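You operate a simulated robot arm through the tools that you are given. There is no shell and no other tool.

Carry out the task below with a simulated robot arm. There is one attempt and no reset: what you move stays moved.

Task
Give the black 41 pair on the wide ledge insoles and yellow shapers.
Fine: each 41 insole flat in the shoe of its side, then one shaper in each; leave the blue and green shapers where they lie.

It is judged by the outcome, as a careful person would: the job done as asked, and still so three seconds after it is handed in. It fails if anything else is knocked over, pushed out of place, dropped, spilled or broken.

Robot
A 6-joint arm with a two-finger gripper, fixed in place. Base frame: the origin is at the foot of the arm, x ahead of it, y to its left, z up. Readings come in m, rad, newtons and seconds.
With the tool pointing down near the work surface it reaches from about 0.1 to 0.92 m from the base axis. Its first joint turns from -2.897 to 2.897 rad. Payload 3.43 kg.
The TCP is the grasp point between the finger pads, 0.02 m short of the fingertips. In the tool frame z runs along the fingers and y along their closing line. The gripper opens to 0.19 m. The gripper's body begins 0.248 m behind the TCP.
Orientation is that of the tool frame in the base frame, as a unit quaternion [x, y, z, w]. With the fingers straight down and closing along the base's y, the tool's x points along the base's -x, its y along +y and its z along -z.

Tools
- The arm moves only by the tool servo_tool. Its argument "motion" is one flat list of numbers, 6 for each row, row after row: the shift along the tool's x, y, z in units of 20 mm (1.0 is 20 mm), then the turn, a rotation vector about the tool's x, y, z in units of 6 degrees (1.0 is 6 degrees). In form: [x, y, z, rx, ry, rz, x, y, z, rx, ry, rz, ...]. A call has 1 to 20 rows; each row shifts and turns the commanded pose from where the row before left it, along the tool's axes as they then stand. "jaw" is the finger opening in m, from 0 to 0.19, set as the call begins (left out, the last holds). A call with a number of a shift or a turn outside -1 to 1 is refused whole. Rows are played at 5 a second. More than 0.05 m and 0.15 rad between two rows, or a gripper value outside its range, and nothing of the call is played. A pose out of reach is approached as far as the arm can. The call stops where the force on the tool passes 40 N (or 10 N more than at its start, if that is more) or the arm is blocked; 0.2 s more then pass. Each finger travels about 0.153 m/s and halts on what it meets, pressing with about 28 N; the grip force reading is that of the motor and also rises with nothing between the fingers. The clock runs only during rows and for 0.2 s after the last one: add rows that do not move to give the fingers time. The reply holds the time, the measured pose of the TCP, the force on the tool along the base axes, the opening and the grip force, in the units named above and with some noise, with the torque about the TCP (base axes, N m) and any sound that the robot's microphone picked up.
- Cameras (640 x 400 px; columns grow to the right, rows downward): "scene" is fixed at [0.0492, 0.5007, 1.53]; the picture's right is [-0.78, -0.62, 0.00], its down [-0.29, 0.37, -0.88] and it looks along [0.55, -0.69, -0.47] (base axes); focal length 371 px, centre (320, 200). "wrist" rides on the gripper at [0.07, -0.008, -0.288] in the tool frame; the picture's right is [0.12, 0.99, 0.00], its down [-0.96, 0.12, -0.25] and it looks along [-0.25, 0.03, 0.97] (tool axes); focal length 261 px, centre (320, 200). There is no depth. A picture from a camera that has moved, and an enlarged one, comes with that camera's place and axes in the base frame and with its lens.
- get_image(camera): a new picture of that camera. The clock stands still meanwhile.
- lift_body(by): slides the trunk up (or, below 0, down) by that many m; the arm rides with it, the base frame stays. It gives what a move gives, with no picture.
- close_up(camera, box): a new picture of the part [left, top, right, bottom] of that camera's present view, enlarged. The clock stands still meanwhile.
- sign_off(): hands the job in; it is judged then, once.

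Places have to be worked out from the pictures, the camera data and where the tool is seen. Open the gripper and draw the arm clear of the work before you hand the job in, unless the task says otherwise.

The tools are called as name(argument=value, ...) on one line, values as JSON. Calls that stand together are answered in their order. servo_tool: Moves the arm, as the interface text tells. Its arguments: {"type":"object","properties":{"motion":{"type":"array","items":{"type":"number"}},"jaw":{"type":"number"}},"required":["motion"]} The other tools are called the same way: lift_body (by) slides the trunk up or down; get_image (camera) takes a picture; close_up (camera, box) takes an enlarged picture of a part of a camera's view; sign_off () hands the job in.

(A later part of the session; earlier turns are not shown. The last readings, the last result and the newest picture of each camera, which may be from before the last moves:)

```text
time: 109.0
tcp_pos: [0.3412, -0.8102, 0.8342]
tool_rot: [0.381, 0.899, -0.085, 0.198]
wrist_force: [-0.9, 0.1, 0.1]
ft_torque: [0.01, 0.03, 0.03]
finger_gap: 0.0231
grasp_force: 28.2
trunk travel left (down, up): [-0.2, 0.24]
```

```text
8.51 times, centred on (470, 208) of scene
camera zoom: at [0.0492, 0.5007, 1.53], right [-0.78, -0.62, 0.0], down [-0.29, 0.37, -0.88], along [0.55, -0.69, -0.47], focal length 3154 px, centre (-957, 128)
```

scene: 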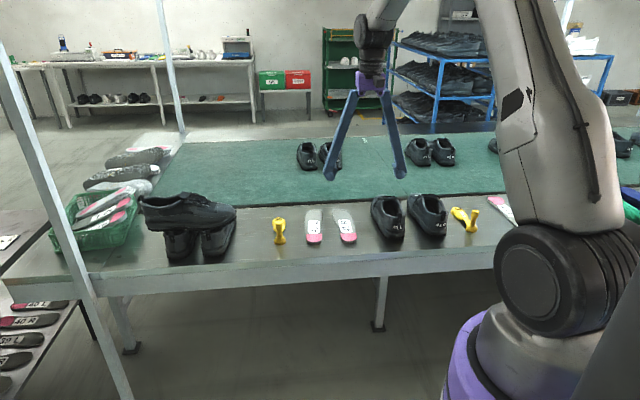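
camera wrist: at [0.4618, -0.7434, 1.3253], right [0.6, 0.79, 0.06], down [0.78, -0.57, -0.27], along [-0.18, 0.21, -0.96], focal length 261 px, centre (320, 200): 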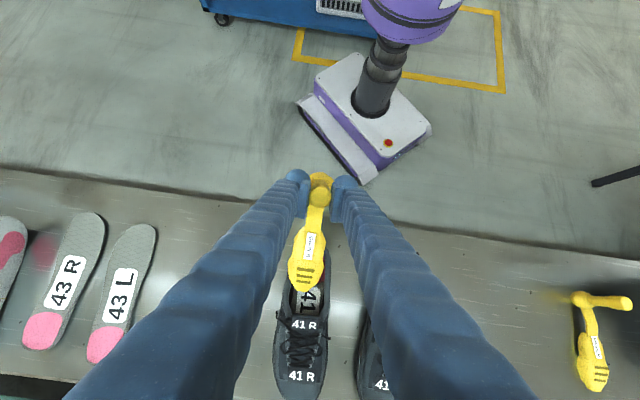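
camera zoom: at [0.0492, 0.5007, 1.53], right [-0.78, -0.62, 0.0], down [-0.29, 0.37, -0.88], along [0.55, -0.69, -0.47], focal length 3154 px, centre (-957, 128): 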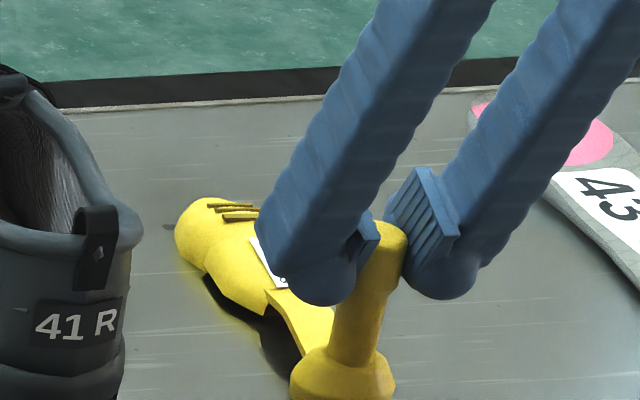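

Gripped with the lean. I lift it straight up, then move back and across toward the 41 R shoe.

servo_tool(motion=[-0.4226, 0, -0.9063, 0, 0, 0, -0.4226, 0, -0.9063, 0, 0, 0, -0.4226, 0, -0.9063, 0, 0, 0, -0.4226, 0, -0.9063, 0, 0, 0, -0.4226, 0, -0.9063, 0, 0, 0, -0.4226, 0, -0.9063, 0, 0, 0, -0.4226, 0, -0.9063, 0, 0, 0, 0.11, 0.7, -0.81, 0, 0, 0, 0.11, 0.7, -0.81, 0, 0, 0, 0.11, 0.7, -0.81, 0, 0, 0, 0.11, 0.7, -0.81, 0, 0, 0, 0.11, 0.7, -0.81, 0, 0, 0, 0, 0.9, 0, 0, 0, 0, 0, 0.9, 0, 0, 0, 0, 0, 0.9, 0, 0, 0, 0, 0, 0.87, 0, 0, 0, 0, 0, 0, 0, 0, 0, 0])

get_image(camera="scene")

```text
time: 112.6
tcp_pos: [0.4144, -0.6777, 1.0432]
tool_rot: [0.381, 0.899, -0.085, 0.198]
wrist_force: [0.3, 0.7, -0.1]
ft_torque: [0.05, 0.04, -0.04]
finger_gap: 0.0232
grasp_force: 28.0
trunk travel left (down, up): [-0.2, 0.24]
```

```text
taken
```

scene: 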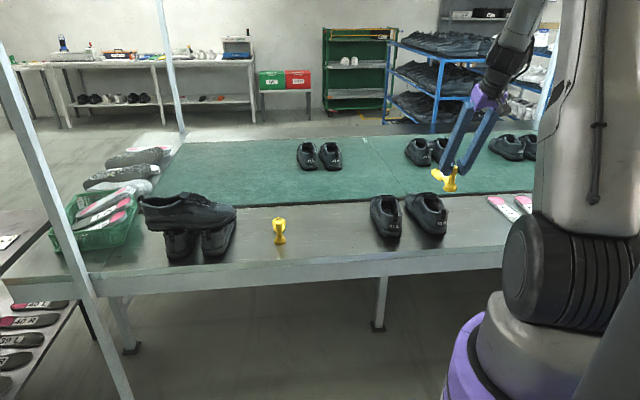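

Now I yaw about 5° and pitch the shaper's toe down 30° (tool ends near vertical).

servo_tool(motion=[0, 0, 0, -0.345, 0, -0.74, 0, 0, 0, 0, 1, 0, 0, 0, 0, 0, 1, 0, 0, 0, 0, 0, 1, 0, 0, 0, 0, 0, 1, 0, 0, 0, 0, 0, 1, 0, 0, 0, 0, 0, 0, 0])

close_up(camera="wrist", box=[240, 150, 400, 310])

close_up(camera="scene", box=[390, 150, 490, 225])

```text
time: 114.2
tcp_pos: [0.4139, -0.6803, 1.0425]
tool_rot: [0.352, 0.935, 0.016, -0.043]
wrist_force: [1.2, -0.4, -1.1]
ft_torque: [0.08, 0.0, -0.04]
finger_gap: 0.0231
grasp_force: 28.4
trunk travel left (down, up): [-0.2, 0.24]
```

```text
2.50 times, centred on (320, 230) of wrist
camera zoom: at [0.376, -0.6587, 1.3358], right [0.56, 0.83, 0.01], down [0.81, -0.56, 0.16], along [0.14, -0.08, -0.99], focal length 652 px, centre (320, 125)
```

zoom: 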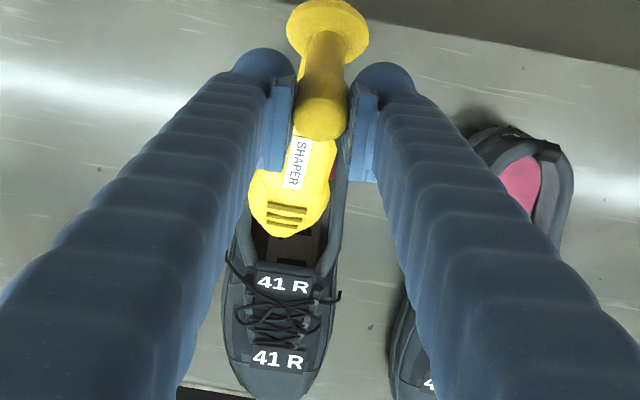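

```text
5.33 times, centred on (440, 188) of scene
camera zoom: at [0.0492, 0.5007, 1.53], right [-0.78, -0.62, 0.0], down [-0.29, 0.37, -0.88], along [0.55, -0.69, -0.47], focal length 1976 px, centre (-320, 267)
```

zoom: 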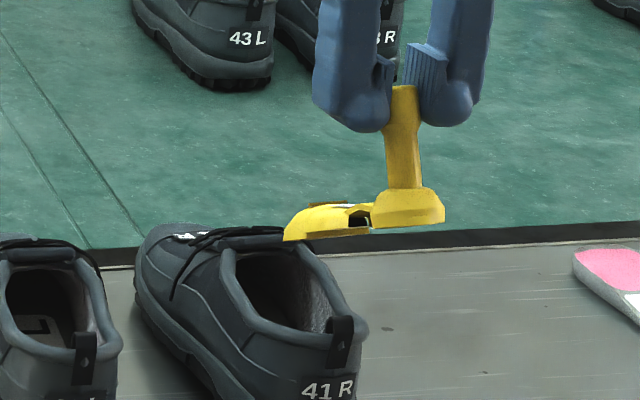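

The shaper sits about 6° yawed in the grip, so its toe points to −e2. I turn 5.3° to line it with the shoe, then lower and advance the toe into the opening.

servo_tool(motion=[0, 0, 0, 0.081, 0, -0.876, -0.535, 0, 0.537, 0, 0, 0, -0.535, 0, 0.537, 0, 0, 0, -0.535, 0, 0.537, 0, 0, 0, 0, 0, 0, 0, 0, 0])

close_up(camera="wrist", box=[240, 150, 400, 310])

close_up(camera="scene", box=[390, 160, 480, 228])

```text
time: 115.4
tcp_pos: [0.438, -0.6979, 1.0068]
tool_rot: [0.308, 0.95, 0.013, -0.043]
wrist_force: [-0.1, -0.7, -0.7]
ft_torque: [0.03, 0.04, 0.01]
finger_gap: 0.0233
grasp_force: 28.3
trunk travel left (down, up): [-0.2, 0.24]
```

```text
2.50 times, centred on (320, 230) of wrist
camera zoom: at [0.3974, -0.6793, 1.3002], right [0.49, 0.87, 0.01], down [0.86, -0.48, 0.16], along [0.14, -0.07, -0.99], focal length 652 px, centre (320, 125)
```

zoom: 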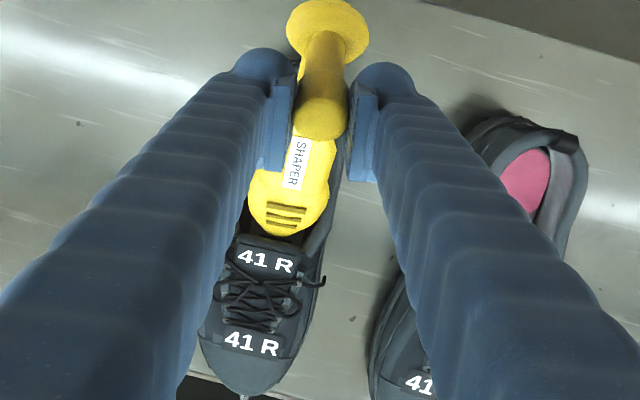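

```text
5.88 times, centred on (435, 194) of scene
camera zoom: at [0.0492, 0.5007, 1.53], right [-0.78, -0.62, 0.0], down [-0.29, 0.37, -0.88], along [0.55, -0.69, -0.47], focal length 2180 px, centre (-356, 235)
```

zoom: 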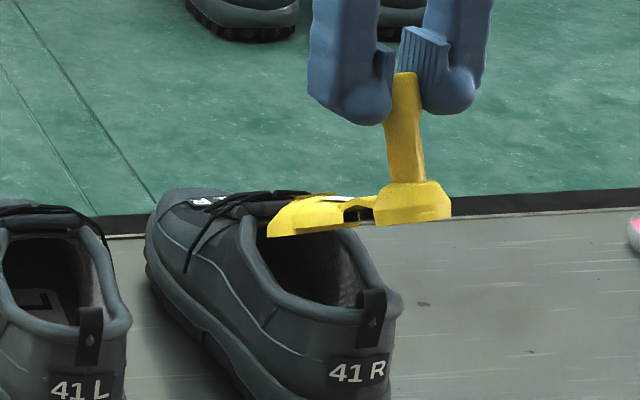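

Shaper heading now matches the shoe; it is about 5 mm to +e2. I continue down-forward along the shoe axis while shifting back to centre.

servo_tool(motion=[-0.2, -0.2, 0.3, 0, 0, 0, -0.54, -0.1, 0.566, 0, 0, 0, 0, 0, 0, 0, 0, 0])

close_up(camera="wrist", box=[240, 150, 400, 310])

close_up(camera="scene", box=[390, 160, 480, 228])

```text
time: 116.2
tcp_pos: [0.445, -0.7103, 0.9858]
tool_rot: [0.308, 0.95, 0.013, -0.044]
wrist_force: [0.1, -0.5, 0.1]
ft_torque: [0.01, -0.02, -0.02]
finger_gap: 0.0233
grasp_force: 28.2
trunk travel left (down, up): [-0.2, 0.24]
```

```text
2.50 times, centred on (320, 230) of wrist
camera zoom: at [0.4047, -0.692, 1.2807], right [0.49, 0.87, 0.01], down [0.86, -0.48, 0.16], along [0.14, -0.07, -0.99], focal length 652 px, centre (320, 125)
```

zoom: 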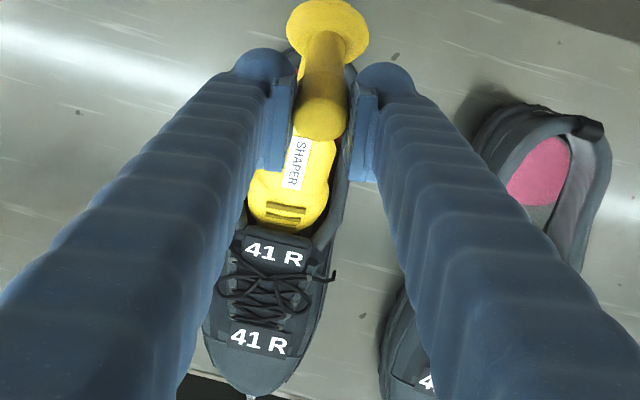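

```text
5.88 times, centred on (435, 194) of scene
camera zoom: at [0.0492, 0.5007, 1.53], right [-0.78, -0.62, 0.0], down [-0.29, 0.37, -0.88], along [0.55, -0.69, -0.47], focal length 2180 px, centre (-356, 235)
```

zoom: 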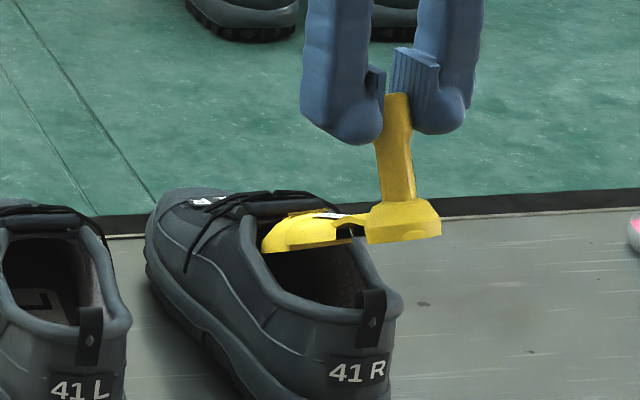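

Toe is inside the opening without contact. I continue in 3 small steps toward under the tongue.

servo_tool(motion=[-0.653, -0.074, 0.578, 0, 0, 0, -0.653, -0.074, 0.578, 0, 0, 0, 0, 0, 0, 0, 0, 0])

close_up(camera="wrist", box=[240, 150, 400, 310])

close_up(camera="scene", box=[390, 160, 480, 228])

```text
time: 117.0
tcp_pos: [0.4626, -0.7282, 0.9623]
tool_rot: [0.308, 0.95, 0.013, -0.044]
wrist_force: [-1.0, 1.0, -1.0]
ft_torque: [0.26, 0.18, -0.01]
finger_gap: 0.0233
grasp_force: 28.0
trunk travel left (down, up): [-0.2, 0.24]
```

```text
2.50 times, centred on (320, 230) of wrist
camera zoom: at [0.4217, -0.7091, 1.2551], right [0.49, 0.87, 0.01], down [0.86, -0.48, 0.16], along [0.14, -0.07, -0.99], focal length 652 px, centre (320, 125)
```

zoom: 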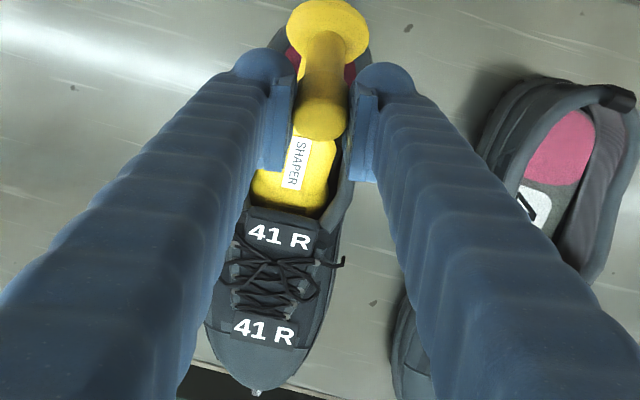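

```text
5.88 times, centred on (435, 194) of scene
camera zoom: at [0.0492, 0.5007, 1.53], right [-0.78, -0.62, 0.0], down [-0.29, 0.37, -0.88], along [0.55, -0.69, -0.47], focal length 2180 px, centre (-356, 235)
```

zoom: 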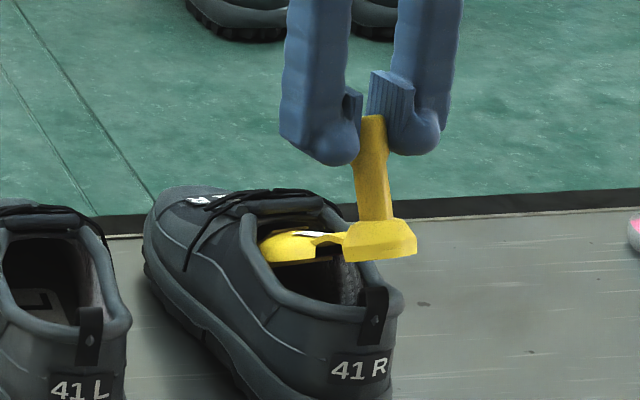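

A light push back (≈1.5 N) shows the toe block touching the tongue's edge. I ease back 2 mm and go 14 mm lower before advancing.

servo_tool(motion=[0.1, 0.012, 0.2, 0, 0, 0, -0.03, 0, 0.25, 0, 0, 0, -0.03, 0, 0.25, 0, 0, 0, 0, 0, 0, 0, 0, 0])

close_up(camera="scene", box=[390, 160, 480, 228])

close_up(camera="wrist", box=[240, 150, 400, 310])

```text
time: 118.0
tcp_pos: [0.4614, -0.7256, 0.9495]
tool_rot: [0.308, 0.95, 0.013, -0.044]
wrist_force: [-0.8, 0.1, -0.1]
ft_torque: [0.0, 0.02, 0.02]
finger_gap: 0.0232
grasp_force: 28.1
trunk travel left (down, up): [-0.2, 0.24]
```

```text
5.88 times, centred on (435, 194) of scene
camera zoom: at [0.0492, 0.5007, 1.53], right [-0.78, -0.62, 0.0], down [-0.29, 0.37, -0.88], along [0.55, -0.69, -0.47], focal length 2180 px, centre (-356, 235)
```

zoom: 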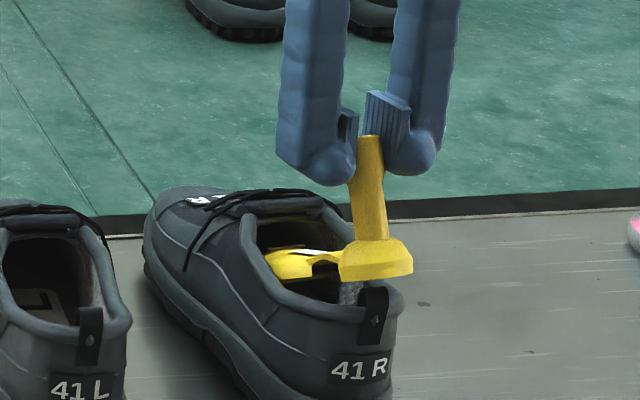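

```text
2.50 times, centred on (320, 230) of wrist
camera zoom: at [0.4213, -0.7066, 1.2426], right [0.49, 0.87, 0.01], down [0.86, -0.48, 0.16], along [0.14, -0.07, -0.99], focal length 652 px, centre (320, 125)
```

zoom: 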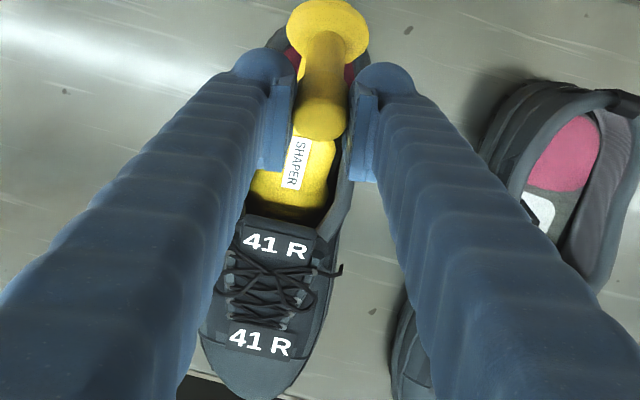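

Force gone. I slide 2.5 cm along the shaper's axis, under the tongue.

servo_tool(motion=[-0.375, -0.045, 0.175, 0, 0, 0, -0.375, -0.045, 0.175, 0, 0, 0, -0.375, -0.045, 0.175, 0, 0, 0, 0, 0, 0, 0, 0, 0])

close_up(camera="scene", box=[390, 160, 480, 228])

close_up(camera="wrist", box=[240, 130, 400, 310])

```text
time: 119.0
tcp_pos: [0.477, -0.7404, 0.9398]
tool_rot: [0.307, 0.951, 0.012, -0.042]
wrist_force: [-1.2, 2.2, 8.8]
ft_torque: [-0.36, -0.53, 0.03]
finger_gap: 0.0234
grasp_force: 27.7
trunk travel left (down, up): [-0.2, 0.24]
```

```text
5.88 times, centred on (435, 194) of scene
camera zoom: at [0.0492, 0.5007, 1.53], right [-0.78, -0.62, 0.0], down [-0.29, 0.37, -0.88], along [0.55, -0.69, -0.47], focal length 2180 px, centre (-356, 235)
```

zoom: 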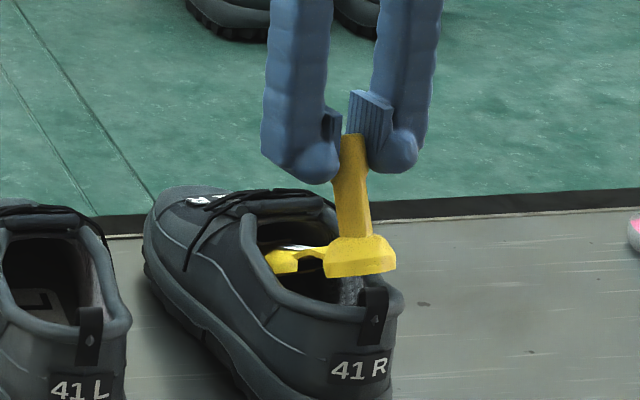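

```text
2.22 times, centred on (320, 220) of wrist
camera zoom: at [0.4365, -0.7216, 1.2331], right [0.49, 0.87, 0.01], down [0.86, -0.48, 0.16], along [0.14, -0.07, -0.99], focal length 579 px, centre (320, 156)
```

zoom: 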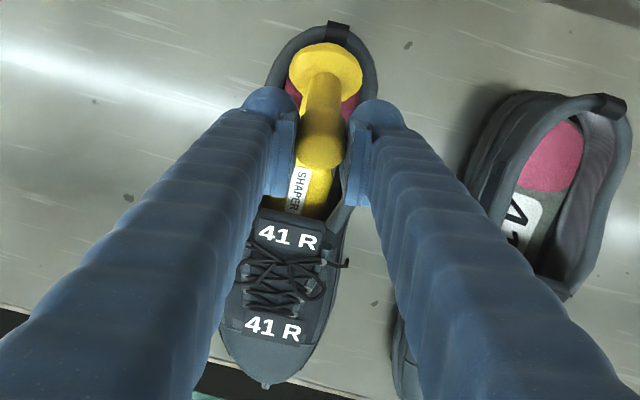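

The reading (8.8 N up, ~0.1 m ahead) means the shaper's toe now rests on the insole. I ease up and start levelling while moving forward, in small steps.

servo_tool(motion=[0, 0, -0.12, 0, 0, 0, -0.175, -0.02, 0.12, 0, -0.333, 0, -0.175, -0.02, 0.15, 0, -0.333, 0, 0, 0, 0, 0, 0, 0])

close_up(camera="scene", box=[390, 160, 480, 228])

close_up(camera="wrist", box=[240, 130, 400, 310])

```text
time: 120.0
tcp_pos: [0.4827, -0.7447, 0.933]
tool_rot: [0.307, 0.952, 0.002, -0.009]
wrist_force: [-0.8, 0.9, -2.6]
ft_torque: [0.21, 0.08, 0.06]
finger_gap: 0.0233
grasp_force: 27.8
trunk travel left (down, up): [-0.2, 0.24]
```

```text
5.88 times, centred on (435, 194) of scene
camera zoom: at [0.0492, 0.5007, 1.53], right [-0.78, -0.62, 0.0], down [-0.29, 0.37, -0.88], along [0.55, -0.69, -0.47], focal length 2180 px, centre (-356, 235)
```

zoom: 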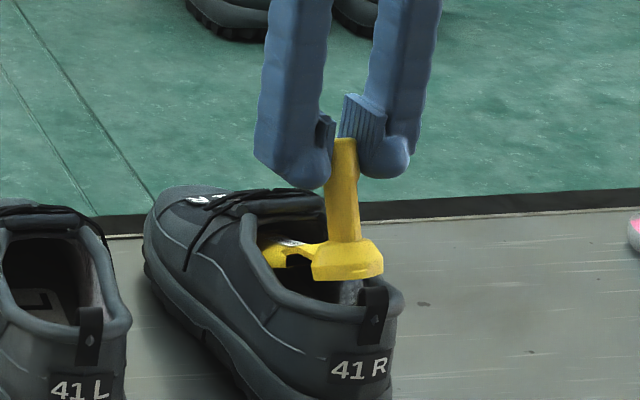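

```text
2.22 times, centred on (320, 220) of wrist
camera zoom: at [0.4257, -0.7139, 1.2233], right [0.48, 0.87, 0.0], down [0.85, -0.47, 0.23], along [0.2, -0.11, -0.97], focal length 579 px, centre (320, 156)
```

zoom: 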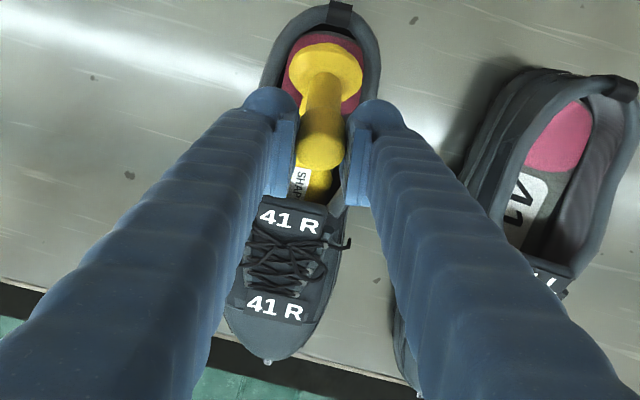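

A slight downward push from the tongue: I lower 5 mm.

servo_tool(motion=[0, 0, 0.125, 0, 0, 0, 0, 0, 0.125, 0, 0, 0, 0, 0, 0, 0, 0, 0])

close_up(camera="scene", box=[400, 170, 470, 222])

```text
time: 120.8
tcp_pos: [0.4798, -0.7435, 0.9295]
tool_rot: [0.307, 0.952, 0.003, -0.01]
wrist_force: [-0.6, 1.3, 6.8]
ft_torque: [-0.37, -0.54, 0.09]
finger_gap: 0.0233
grasp_force: 27.8
trunk travel left (down, up): [-0.2, 0.24]
```

```text
7.69 times, centred on (435, 196) of scene
camera zoom: at [0.0492, 0.5007, 1.53], right [-0.78, -0.62, 0.0], down [-0.29, 0.37, -0.88], along [0.55, -0.69, -0.47], focal length 2850 px, centre (-565, 231)
```

zoom: 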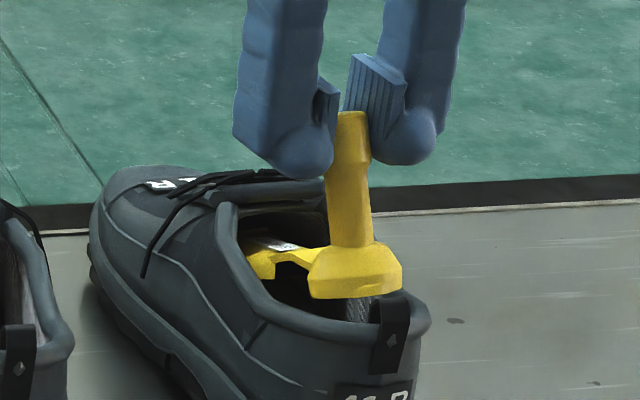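

The toe is snug between insole and tongue, so I keep levelling in small forward steps.

servo_tool(motion=[0, 0, -0.08, 0, 0, 0, -0.25, -0.035, 0.08, 0, -0.333, 0, -0.25, -0.035, 0.12, 0, -0.333, 0, 0, 0, 0, 0, 0, 0])

close_up(camera="scene", box=[400, 170, 470, 222])

close_up(camera="wrist", box=[240, 120, 400, 300])

```text
time: 121.8
tcp_pos: [0.4883, -0.7506, 0.9255]
tool_rot: [0.307, 0.951, -0.008, 0.022]
wrist_force: [-0.9, 0.6, -3.6]
ft_torque: [0.27, 0.25, -0.04]
finger_gap: 0.0231
grasp_force: 27.9
trunk travel left (down, up): [-0.2, 0.24]
```

```text
7.69 times, centred on (435, 196) of scene
camera zoom: at [0.0492, 0.5007, 1.53], right [-0.78, -0.62, 0.0], down [-0.29, 0.37, -0.88], along [0.55, -0.69, -0.47], focal length 2850 px, centre (-565, 231)
```

zoom: 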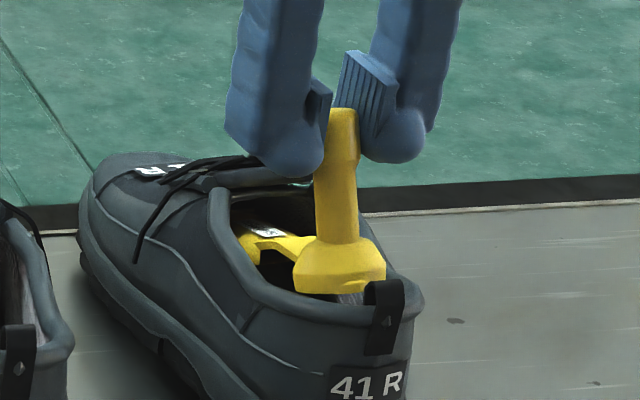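

```text
2.22 times, centred on (320, 210) of wrist
camera zoom: at [0.4164, -0.7092, 1.2106], right [0.48, 0.87, -0.01], down [0.84, -0.46, 0.29], along [0.25, -0.15, -0.96], focal length 579 px, centre (320, 178)
```

zoom: 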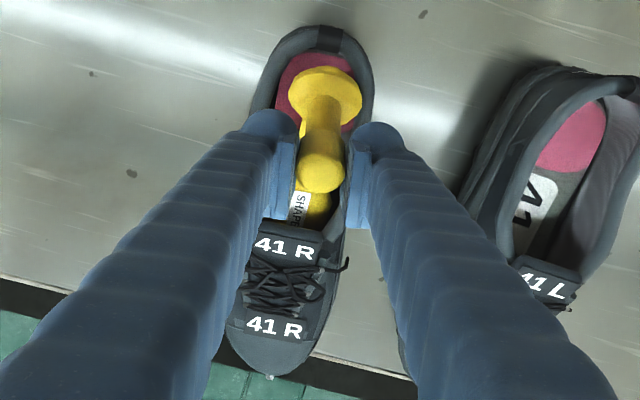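

The shaper is lifting against the tongue (−3.6 N). I lower 5 mm right away to relieve it and re-check the shoe.

servo_tool(motion=[0.0, 0, 0.12, 0, 0, 0, 0, 0, 0.13, 0, 0, 0, 0, 0, 0, 0, 0, 0])

close_up(camera="scene", box=[390, 160, 480, 228])

close_up(camera="wrist", box=[240, 200, 400, 310])

```text
time: 122.6
tcp_pos: [0.4901, -0.7506, 0.9212]
tool_rot: [0.308, 0.951, -0.009, 0.024]
wrist_force: [-0.8, 0.1, -0.5]
ft_torque: [0.03, 0.0, -0.01]
finger_gap: 0.0231
grasp_force: 28.1
trunk travel left (down, up): [-0.2, 0.24]
```

```text
5.88 times, centred on (435, 194) of scene
camera zoom: at [0.0492, 0.5007, 1.53], right [-0.78, -0.62, 0.0], down [-0.29, 0.37, -0.88], along [0.55, -0.69, -0.47], focal length 2180 px, centre (-356, 235)
```

zoom: 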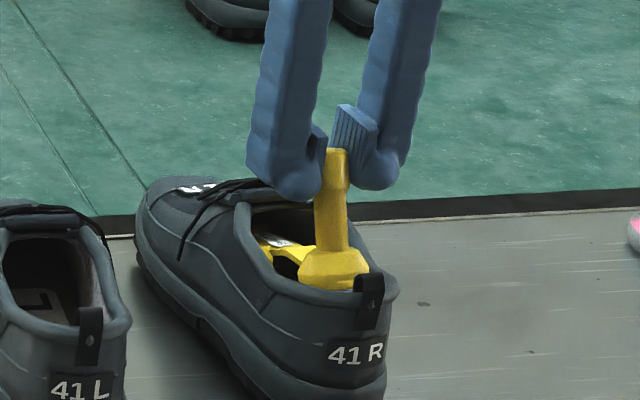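

```text
3.64 times, centred on (320, 255) of wrist
camera zoom: at [0.4164, -0.7086, 1.206], right [0.49, 0.87, -0.01], down [0.84, -0.46, 0.29], along [0.25, -0.15, -0.96], focal length 948 px, centre (320, 0)
```

zoom: 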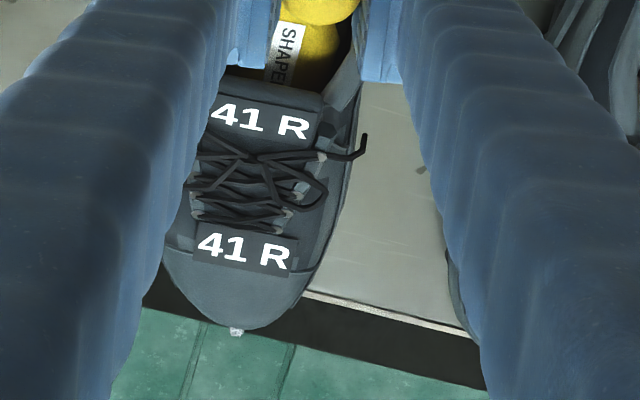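

Force is back to zero, but the shoe crept forward about 2 cm with the shaper. I look closely before doing anything else.

close_up(camera="scene", box=[420, 175, 460, 215])

close_up(camera="wrist", box=[270, 130, 370, 230])

get_image(camera="wrist")

```text
10.00 times, centred on (440, 195) of scene
camera zoom: at [0.0492, 0.5007, 1.53], right [-0.78, -0.62, 0.0], down [-0.29, 0.37, -0.88], along [0.55, -0.69, -0.47], focal length 3706 px, centre (-880, 250)
```

zoom: 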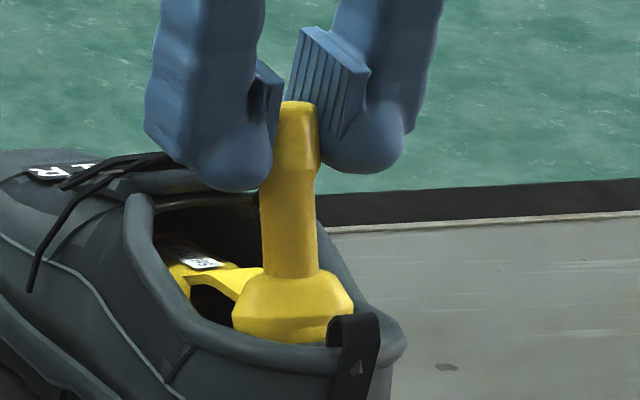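

```text
4.00 times, centred on (320, 180) of wrist
camera zoom: at [0.4164, -0.7086, 1.206], right [0.49, 0.87, -0.01], down [0.84, -0.46, 0.29], along [0.25, -0.15, -0.96], focal length 1043 px, centre (320, 280)
```

zoom: 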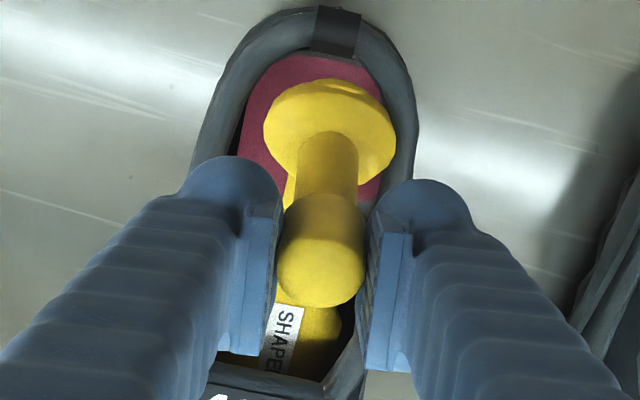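

```text
taken
camera wrist: at [0.4164, -0.7086, 1.206], right [0.49, 0.87, -0.01], down [0.84, -0.46, 0.29], along [0.25, -0.15, -0.96], focal length 261 px, centre (320, 200)
```

wrist: 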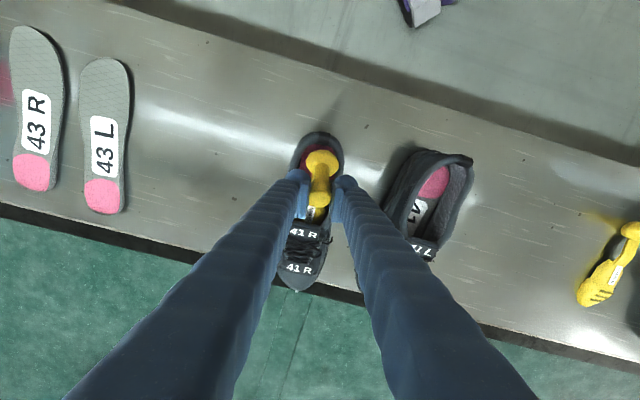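

The base is now inside the rim (about 8 mm ahead of the rear rim) but ~5 mm toward +e2. I level it further by swinging the heel end down about the toe, shifting 5 mm to −e2.

servo_tool(motion=[0.145, -0.05, 0.194, 0, -0.29, 0, 0.145, -0.05, 0.194, 0, -0.29, 0, 0, 0, 0, 0, 0, 0])

close_up(camera="scene", box=[390, 160, 480, 228])

close_up(camera="wrist", box=[270, 130, 370, 230])

```text
time: 123.4
tcp_pos: [0.4843, -0.7484, 0.9141]
tool_rot: [0.306, 0.95, -0.018, 0.054]
wrist_force: [-0.2, 1.0, -0.2]
ft_torque: [0.03, 0.08, 0.01]
finger_gap: 0.0232
grasp_force: 27.8
trunk travel left (down, up): [-0.2, 0.24]
```

```text
5.88 times, centred on (435, 194) of scene
camera zoom: at [0.0492, 0.5007, 1.53], right [-0.78, -0.62, 0.0], down [-0.29, 0.37, -0.88], along [0.55, -0.69, -0.47], focal length 2180 px, centre (-356, 235)
```

zoom: 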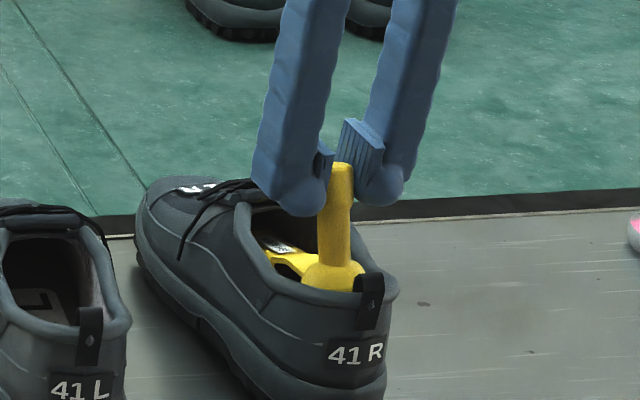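

```text
4.00 times, centred on (320, 180) of wrist
camera zoom: at [0.3972, -0.6971, 1.1922], right [0.49, 0.87, -0.02], down [0.82, -0.45, 0.35], along [0.3, -0.18, -0.94], focal length 1043 px, centre (320, 280)
```

zoom: 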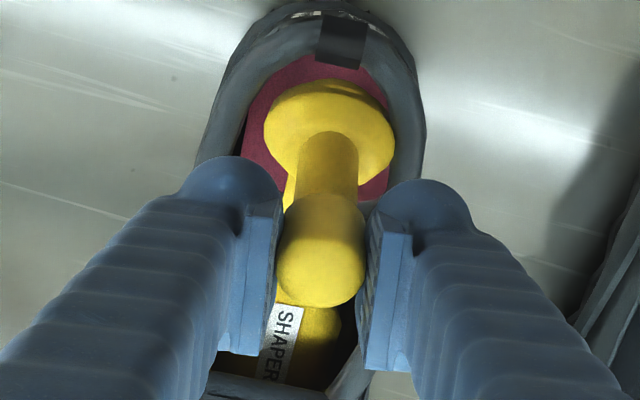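

No force and the shoe stays put. I continue levelling with slightly less backward motion.

servo_tool(motion=[0.08, -0.07, 0.194, 0, -0.29, 0, 0.08, -0.07, 0.194, 0, -0.29, 0, 0, 0, 0, 0, 0, 0])

close_up(camera="scene", box=[390, 160, 480, 228])

close_up(camera="wrist", box=[270, 130, 370, 230])

```text
time: 124.2
tcp_pos: [0.48, -0.7507, 0.9047]
tool_rot: [0.307, 0.948, -0.027, 0.081]
wrist_force: [0.0, -0.1, -0.4]
ft_torque: [0.0, 0.0, 0.0]
finger_gap: 0.0232
grasp_force: 28.1
trunk travel left (down, up): [-0.2, 0.24]
```

```text
5.88 times, centred on (435, 194) of scene
camera zoom: at [0.0492, 0.5007, 1.53], right [-0.78, -0.62, 0.0], down [-0.29, 0.37, -0.88], along [0.55, -0.69, -0.47], focal length 2180 px, centre (-356, 235)
```

zoom: 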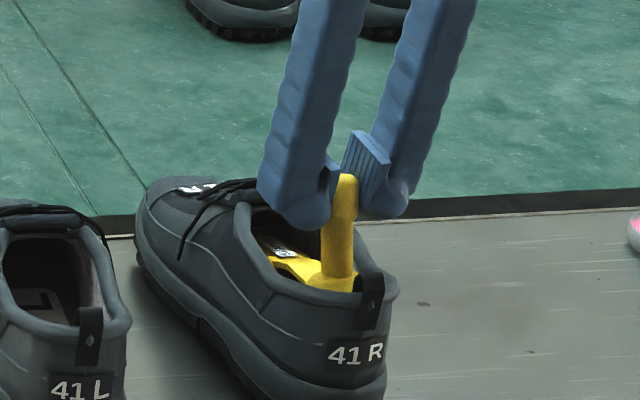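

```text
4.00 times, centred on (320, 180) of wrist
camera zoom: at [0.3794, -0.689, 1.1775], right [0.49, 0.87, -0.02], down [0.8, -0.44, 0.41], along [0.35, -0.22, -0.91], focal length 1043 px, centre (320, 280)
```

zoom: 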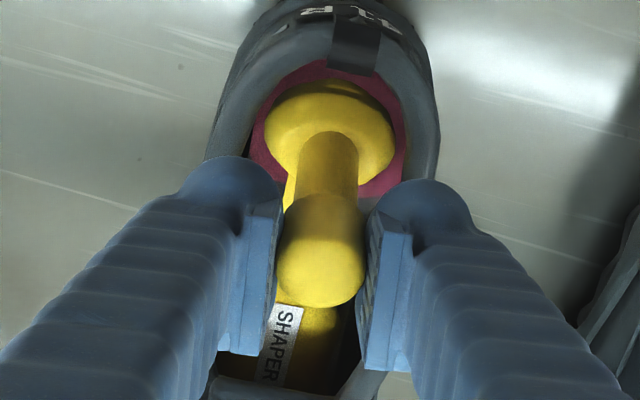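

Centred and settling nicely with no force. I continue the swing: three more small steps.

servo_tool(motion=[0.182, 0, 0.231, 0, -0.333, 0, 0.19, 0, 0.226, 0, -0.333, 0, 0.198, 0, 0.219, 0, -0.333, 0, 0, 0, 0, 0, 0, 0])

close_up(camera="scene", box=[390, 160, 480, 228])

close_up(camera="wrist", box=[270, 110, 370, 220])

```text
time: 125.2
tcp_pos: [0.4728, -0.7469, 0.8903]
tool_rot: [0.305, 0.942, -0.043, 0.131]
wrist_force: [0.0, -0.2, -1.2]
ft_torque: [0.0, -0.02, 0.0]
finger_gap: 0.0232
grasp_force: 28.4
trunk travel left (down, up): [-0.2, 0.24]
```

```text
5.88 times, centred on (435, 194) of scene
camera zoom: at [0.0492, 0.5007, 1.53], right [-0.78, -0.62, 0.0], down [-0.29, 0.37, -0.88], along [0.55, -0.69, -0.47], focal length 2180 px, centre (-356, 235)
```

zoom: 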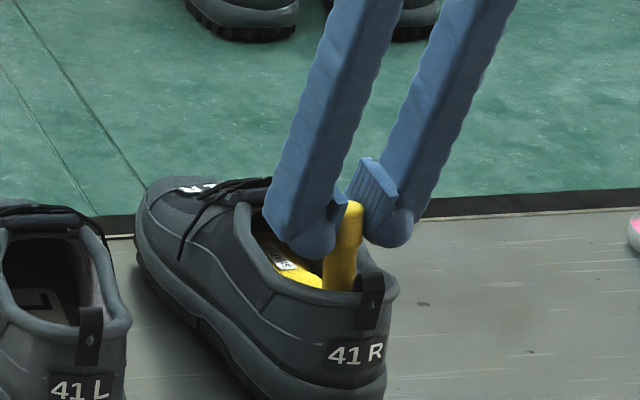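

```text
3.64 times, centred on (320, 165) of wrist
camera zoom: at [0.3488, -0.6684, 1.1484], right [0.49, 0.87, -0.03], down [0.76, -0.41, 0.5], along [0.42, -0.27, -0.86], focal length 948 px, centre (320, 327)
```

zoom: 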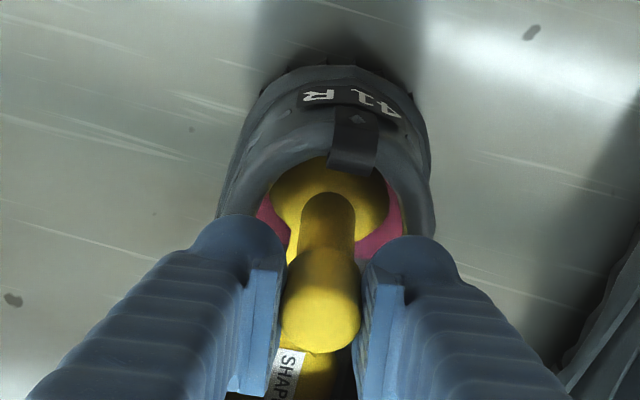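

Still no force; pitch is about 9° now. Two more steps.

servo_tool(motion=[0.205, 0, 0.212, 0, -0.333, 0, 0.213, 0, 0.205, 0, -0.333, 0, 0, 0, 0, 0, 0, 0])

close_up(camera="scene", box=[400, 170, 470, 222])

close_up(camera="wrist", box=[270, 110, 370, 220])

```text
time: 126.0
tcp_pos: [0.4677, -0.7408, 0.8799]
tool_rot: [0.304, 0.937, -0.055, 0.164]
wrist_force: [0.5, -0.3, -0.7]
ft_torque: [0.01, 0.01, 0.0]
finger_gap: 0.0231
grasp_force: 28.4
trunk travel left (down, up): [-0.2, 0.24]
```

```text
7.69 times, centred on (435, 196) of scene
camera zoom: at [0.0492, 0.5007, 1.53], right [-0.78, -0.62, 0.0], down [-0.29, 0.37, -0.88], along [0.55, -0.69, -0.47], focal length 2850 px, centre (-565, 231)
```

zoom: 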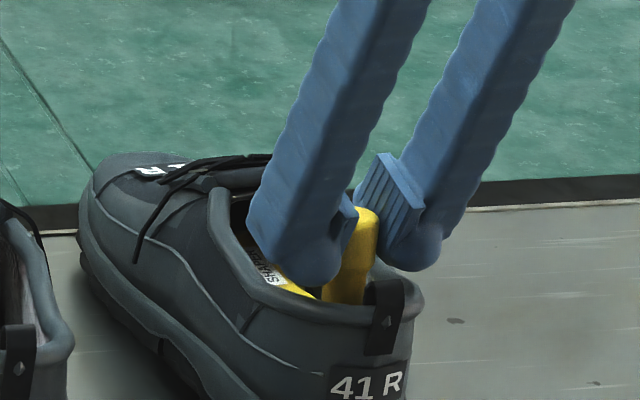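

```text
3.64 times, centred on (320, 165) of wrist
camera zoom: at [0.3305, -0.6539, 1.1278], right [0.49, 0.87, -0.04], down [0.73, -0.39, 0.56], along [0.47, -0.31, -0.83], focal length 948 px, centre (320, 327)
```

zoom: 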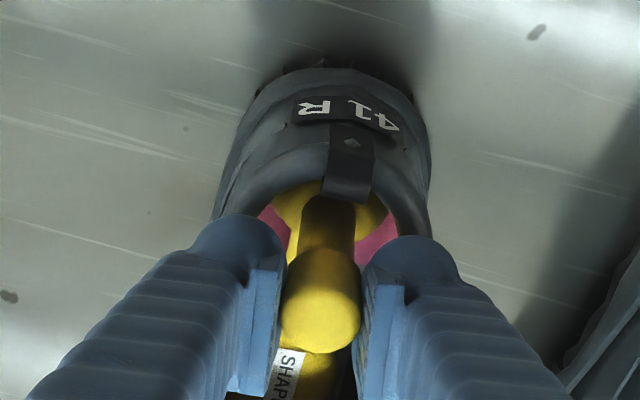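

Pitch about 5°. I continue to level it out and lower, checking for finger contact with the rim.

servo_tool(motion=[0.169, 0, 0.19, 0, -0.28, 0, 0.169, 0, 0.19, 0, -0.28, 0, 0, 0, 0, 0, 0, 0])

close_up(camera="scene", box=[400, 170, 470, 222])

```text
time: 126.8
tcp_pos: [0.4633, -0.7399, 0.8727]
tool_rot: [0.301, 0.932, -0.064, 0.192]
wrist_force: [2.7, -0.2, 15.2]
ft_torque: [-0.11, -0.22, -0.01]
finger_gap: 0.0231
grasp_force: 28.2
trunk travel left (down, up): [-0.2, 0.24]
```

```text
7.69 times, centred on (435, 196) of scene
camera zoom: at [0.0492, 0.5007, 1.53], right [-0.78, -0.62, 0.0], down [-0.29, 0.37, -0.88], along [0.55, -0.69, -0.47], focal length 2850 px, centre (-565, 231)
```

zoom: 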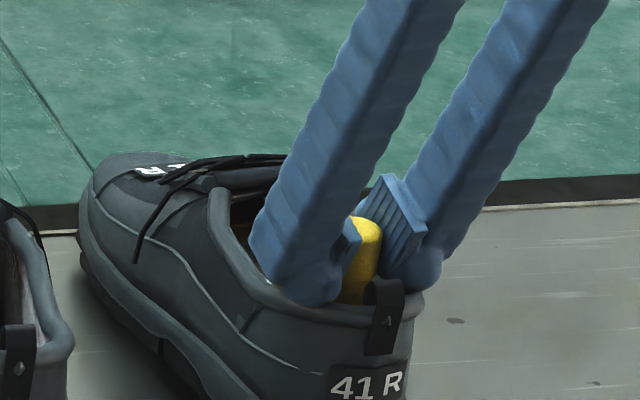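

The fingertips have met the rims (15 N) with the base about 2 cm above the heel of the insole. I rise 2 mm and open slightly to let the heel end settle.

servo_tool(motion=[-0.05, 0, -0.12, 0, 0, 0, 0, 0, 0, 0, 0, 0])

servo_tool(motion=[0, 0, 0, 0, 0, 0, 0, 0, 0, 0, 0, 0, 0, 0, 0, 0, 0, 0], jaw=0.045)

close_up(camera="scene", box=[400, 170, 470, 222])

close_up(camera="wrist", box=[270, 110, 370, 220])

```text
time: 127.4
tcp_pos: [0.4637, -0.7399, 0.8705]
tool_rot: [0.301, 0.932, -0.062, 0.19]
wrist_force: [-0.3, -0.3, 3.7]
ft_torque: [-0.08, 0.06, -0.01]
finger_gap: 0.0227
grasp_force: 28.1
trunk travel left (down, up): [-0.2, 0.24]
```

```text
time: 128.2
tcp_pos: [0.4647, -0.7397, 0.8716]
tool_rot: [0.302, 0.932, -0.062, 0.192]
wrist_force: [0.2, -0.4, 0.6]
ft_torque: [-0.02, -0.02, 0.0]
finger_gap: 0.0448
grasp_force: 0.0
trunk travel left (down, up): [-0.2, 0.24]
```

```text
7.69 times, centred on (435, 196) of scene
camera zoom: at [0.0492, 0.5007, 1.53], right [-0.78, -0.62, 0.0], down [-0.29, 0.37, -0.88], along [0.55, -0.69, -0.47], focal length 2850 px, centre (-565, 231)
```

zoom: 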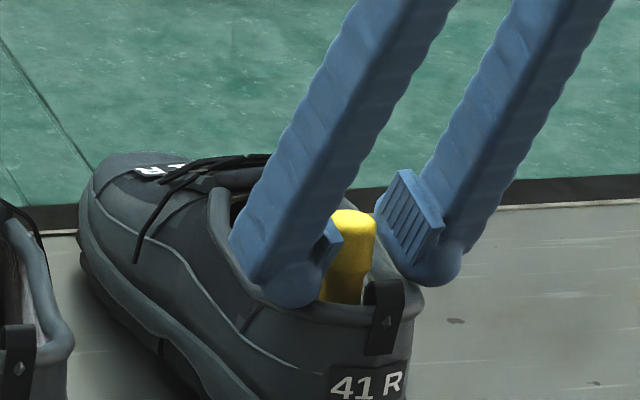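

```text
3.64 times, centred on (320, 165) of wrist
camera zoom: at [0.3162, -0.6436, 1.1099], right [0.49, 0.87, -0.05], down [0.71, -0.37, 0.61], along [0.51, -0.33, -0.79], focal length 948 px, centre (320, 327)
```

zoom: 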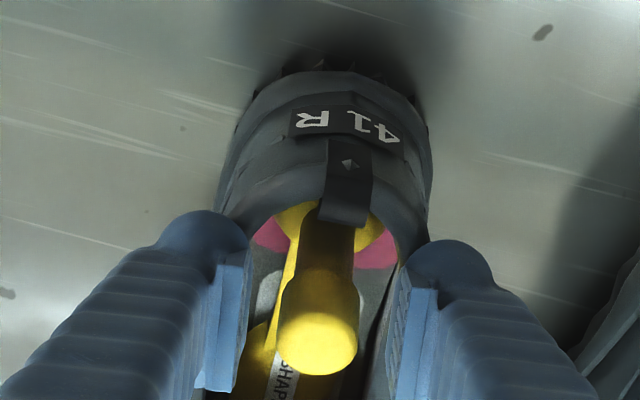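

Released. I retreat along the finger direction, level the tool and look at how the shaper sits.

servo_tool(motion=[0, 0, -0.7, 0, 0, 0, 0, 0, -1, 0, 0, 0, 0, 0, -1, 0, 0, 0, 0, 0, -1, 0, 0, 0, 0, 0, -1, 0, 0, 0, 0, 0, -1, 0, 0, 0, 0, 0, 0, 0, 0.97, 0, 0, 0, 0, 0, 0.97, 0, 0, 0, 0, 0, 0.97, 0, 0, 0, 0, 0, 0.97, 0, 0, 0, 0, 0, 0, 0], jaw=0.06)

get_image(camera="wrist")

close_up(camera="wrist", box=[250, 180, 400, 330])

close_up(camera="scene", box=[400, 175, 470, 230])

```text
time: 130.6
tcp_pos: [0.4281, -0.7132, 0.9782]
tool_rot: [0.308, 0.951, 0.0, -0.002]
wrist_force: [-0.1, 0.0, 0.2]
ft_torque: [0.04, -0.02, -0.02]
finger_gap: 0.06
grasp_force: 0.0
trunk travel left (down, up): [-0.2, 0.24]
```

```text
taken
camera wrist: at [0.3684, -0.6802, 1.2659], right [0.49, 0.87, 0.0], down [0.85, -0.47, 0.24], along [0.21, -0.12, -0.97], focal length 261 px, centre (320, 200)
```

wrist: 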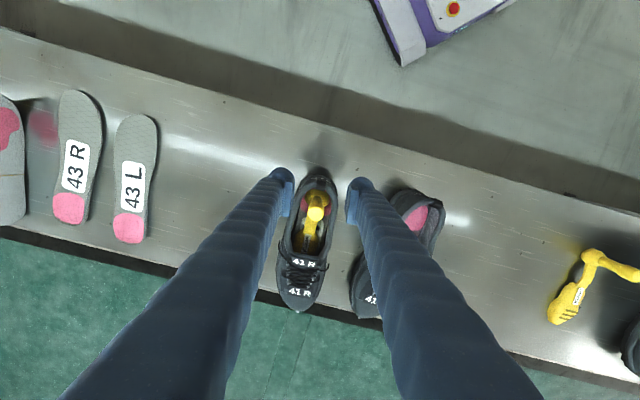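

```text
2.67 times, centred on (325, 255) of wrist
camera zoom: at [0.3684, -0.6802, 1.2659], right [0.49, 0.87, 0.0], down [0.85, -0.47, 0.24], along [0.21, -0.12, -0.97], focal length 695 px, centre (307, 53)
```

zoom: 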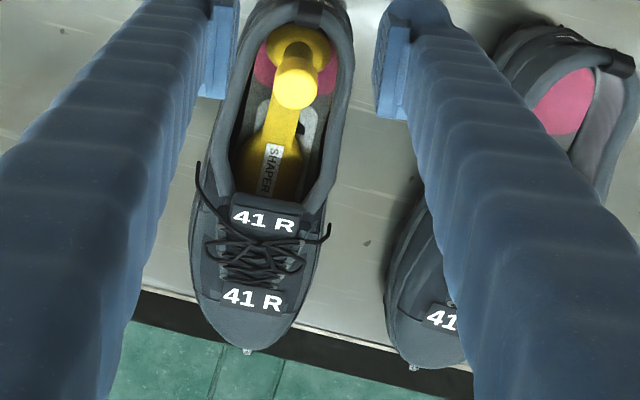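

```text
7.27 times, centred on (435, 202) of scene
camera zoom: at [0.0492, 0.5007, 1.53], right [-0.78, -0.62, 0.0], down [-0.29, 0.37, -0.88], along [0.55, -0.69, -0.47], focal length 2695 px, centre (-516, 182)
```

zoom: 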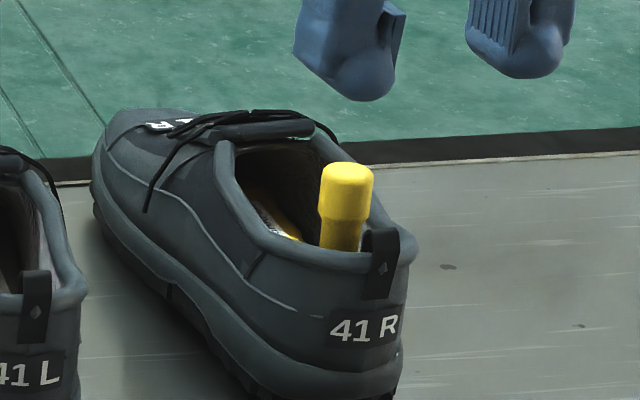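

The knob top sits at z≈0.88, matching where I held it (base on the insole at ≈0.785), so the shaper is fully seated in the 41 R shoe. Next the second shaper: I travel to it at safe height.

servo_tool(motion=[0, 0.5, -1, 0, 0, 0, -0.2, 1, -0.5, 0, 0, 0, -0.2, 1, 0, 0, 0, 0, -0.2, 1, 0, 0, 0, 0, -0.2, 1, 0, 0, 0, 0, -0.2, 1, 0, 0, 0, 0, -0.2, 1, 0, 0, 0, 0, -0.2, 1, 0, 0, 0, 0, -0.2, 1, 0, 0, 0, 0, -0.2, 1, 0, 0, 0, 0, -0.2, 1, 0, 0, 0, 0, -0.2, 1, 0, 0, 0, 0, -0.2, 1, 0, 0, 0, 0, -0.2, 1, 0, 0, 0, 0, -0.2, 1, 0, 0, 0, 0, -0.2, 1, 0, 0, 0, 0, -0.2, 1, 0, 0, 0, 0, -0.2, 1, 0, 0, 0, 0, -0.2, 1, 0, 0, 0, 0, -0.2, 1, 0, 0, 0, 0], jaw=0.08)

servo_tool(motion=[0, 1, 0, 0, 0, 0, 0, 1, 0, 0, 0, 0, 0, 1, 0, 0, 0, 0, 0, 1, 0, 0, 0, 0, 0, 1, 0, 0, 0, 0, 0, 1, 0, 0, 0, 0, 0, 1, 0, 0, 0, 0, 0, 0.6, 0, 0, 0, 0.8, 0, 0.5, 0, 0, 0, 0.78, 0, 0, 0, 0, 0, 0])

get_image(camera="wrist")

close_up(camera="wrist", box=[240, 120, 400, 280])

```text
time: 134.8
tcp_pos: [0.7205, -0.4432, 1.0065]
tool_rot: [0.309, 0.951, -0.001, -0.001]
wrist_force: [0.0, 0.1, 0.6]
ft_torque: [-0.01, -0.01, 0.04]
finger_gap: 0.0798
grasp_force: 0.1
trunk travel left (down, up): [-0.2, 0.24]
```

```text
time: 137.0
tcp_pos: [0.8168, -0.3107, 1.0048]
tool_rot: [0.385, 0.923, -0.001, 0.0]
wrist_force: [0.3, -0.3, -0.5]
ft_torque: [-0.01, 0.0, 0.0]
finger_gap: 0.0801
grasp_force: 0.0
trunk travel left (down, up): [-0.2, 0.24]
```

```text
taken
camera wrist: at [0.7616, -0.2675, 1.2928], right [0.62, 0.78, 0.0], down [0.76, -0.6, 0.25], along [0.19, -0.16, -0.97], focal length 261 px, centre (320, 200)
```

wrist: 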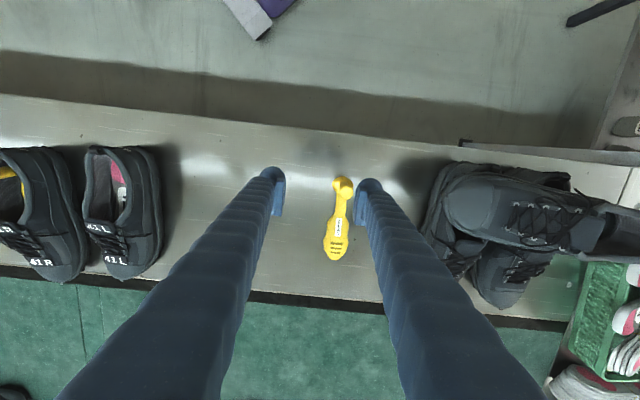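

```text
2.50 times, centred on (320, 200) of wrist
camera zoom: at [0.7616, -0.2675, 1.2928], right [0.62, 0.78, 0.0], down [0.76, -0.6, 0.25], along [0.19, -0.16, -0.97], focal length 652 px, centre (320, 200)
```

zoom: 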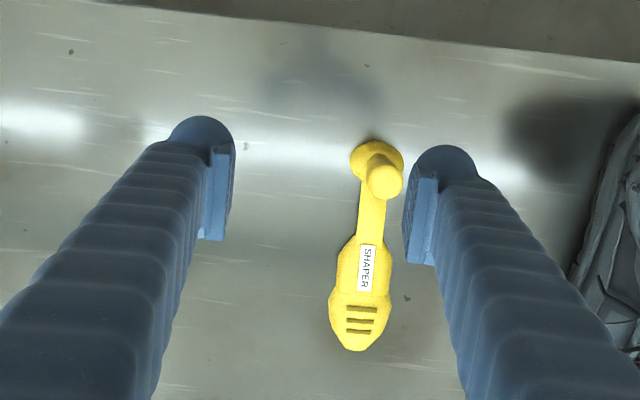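

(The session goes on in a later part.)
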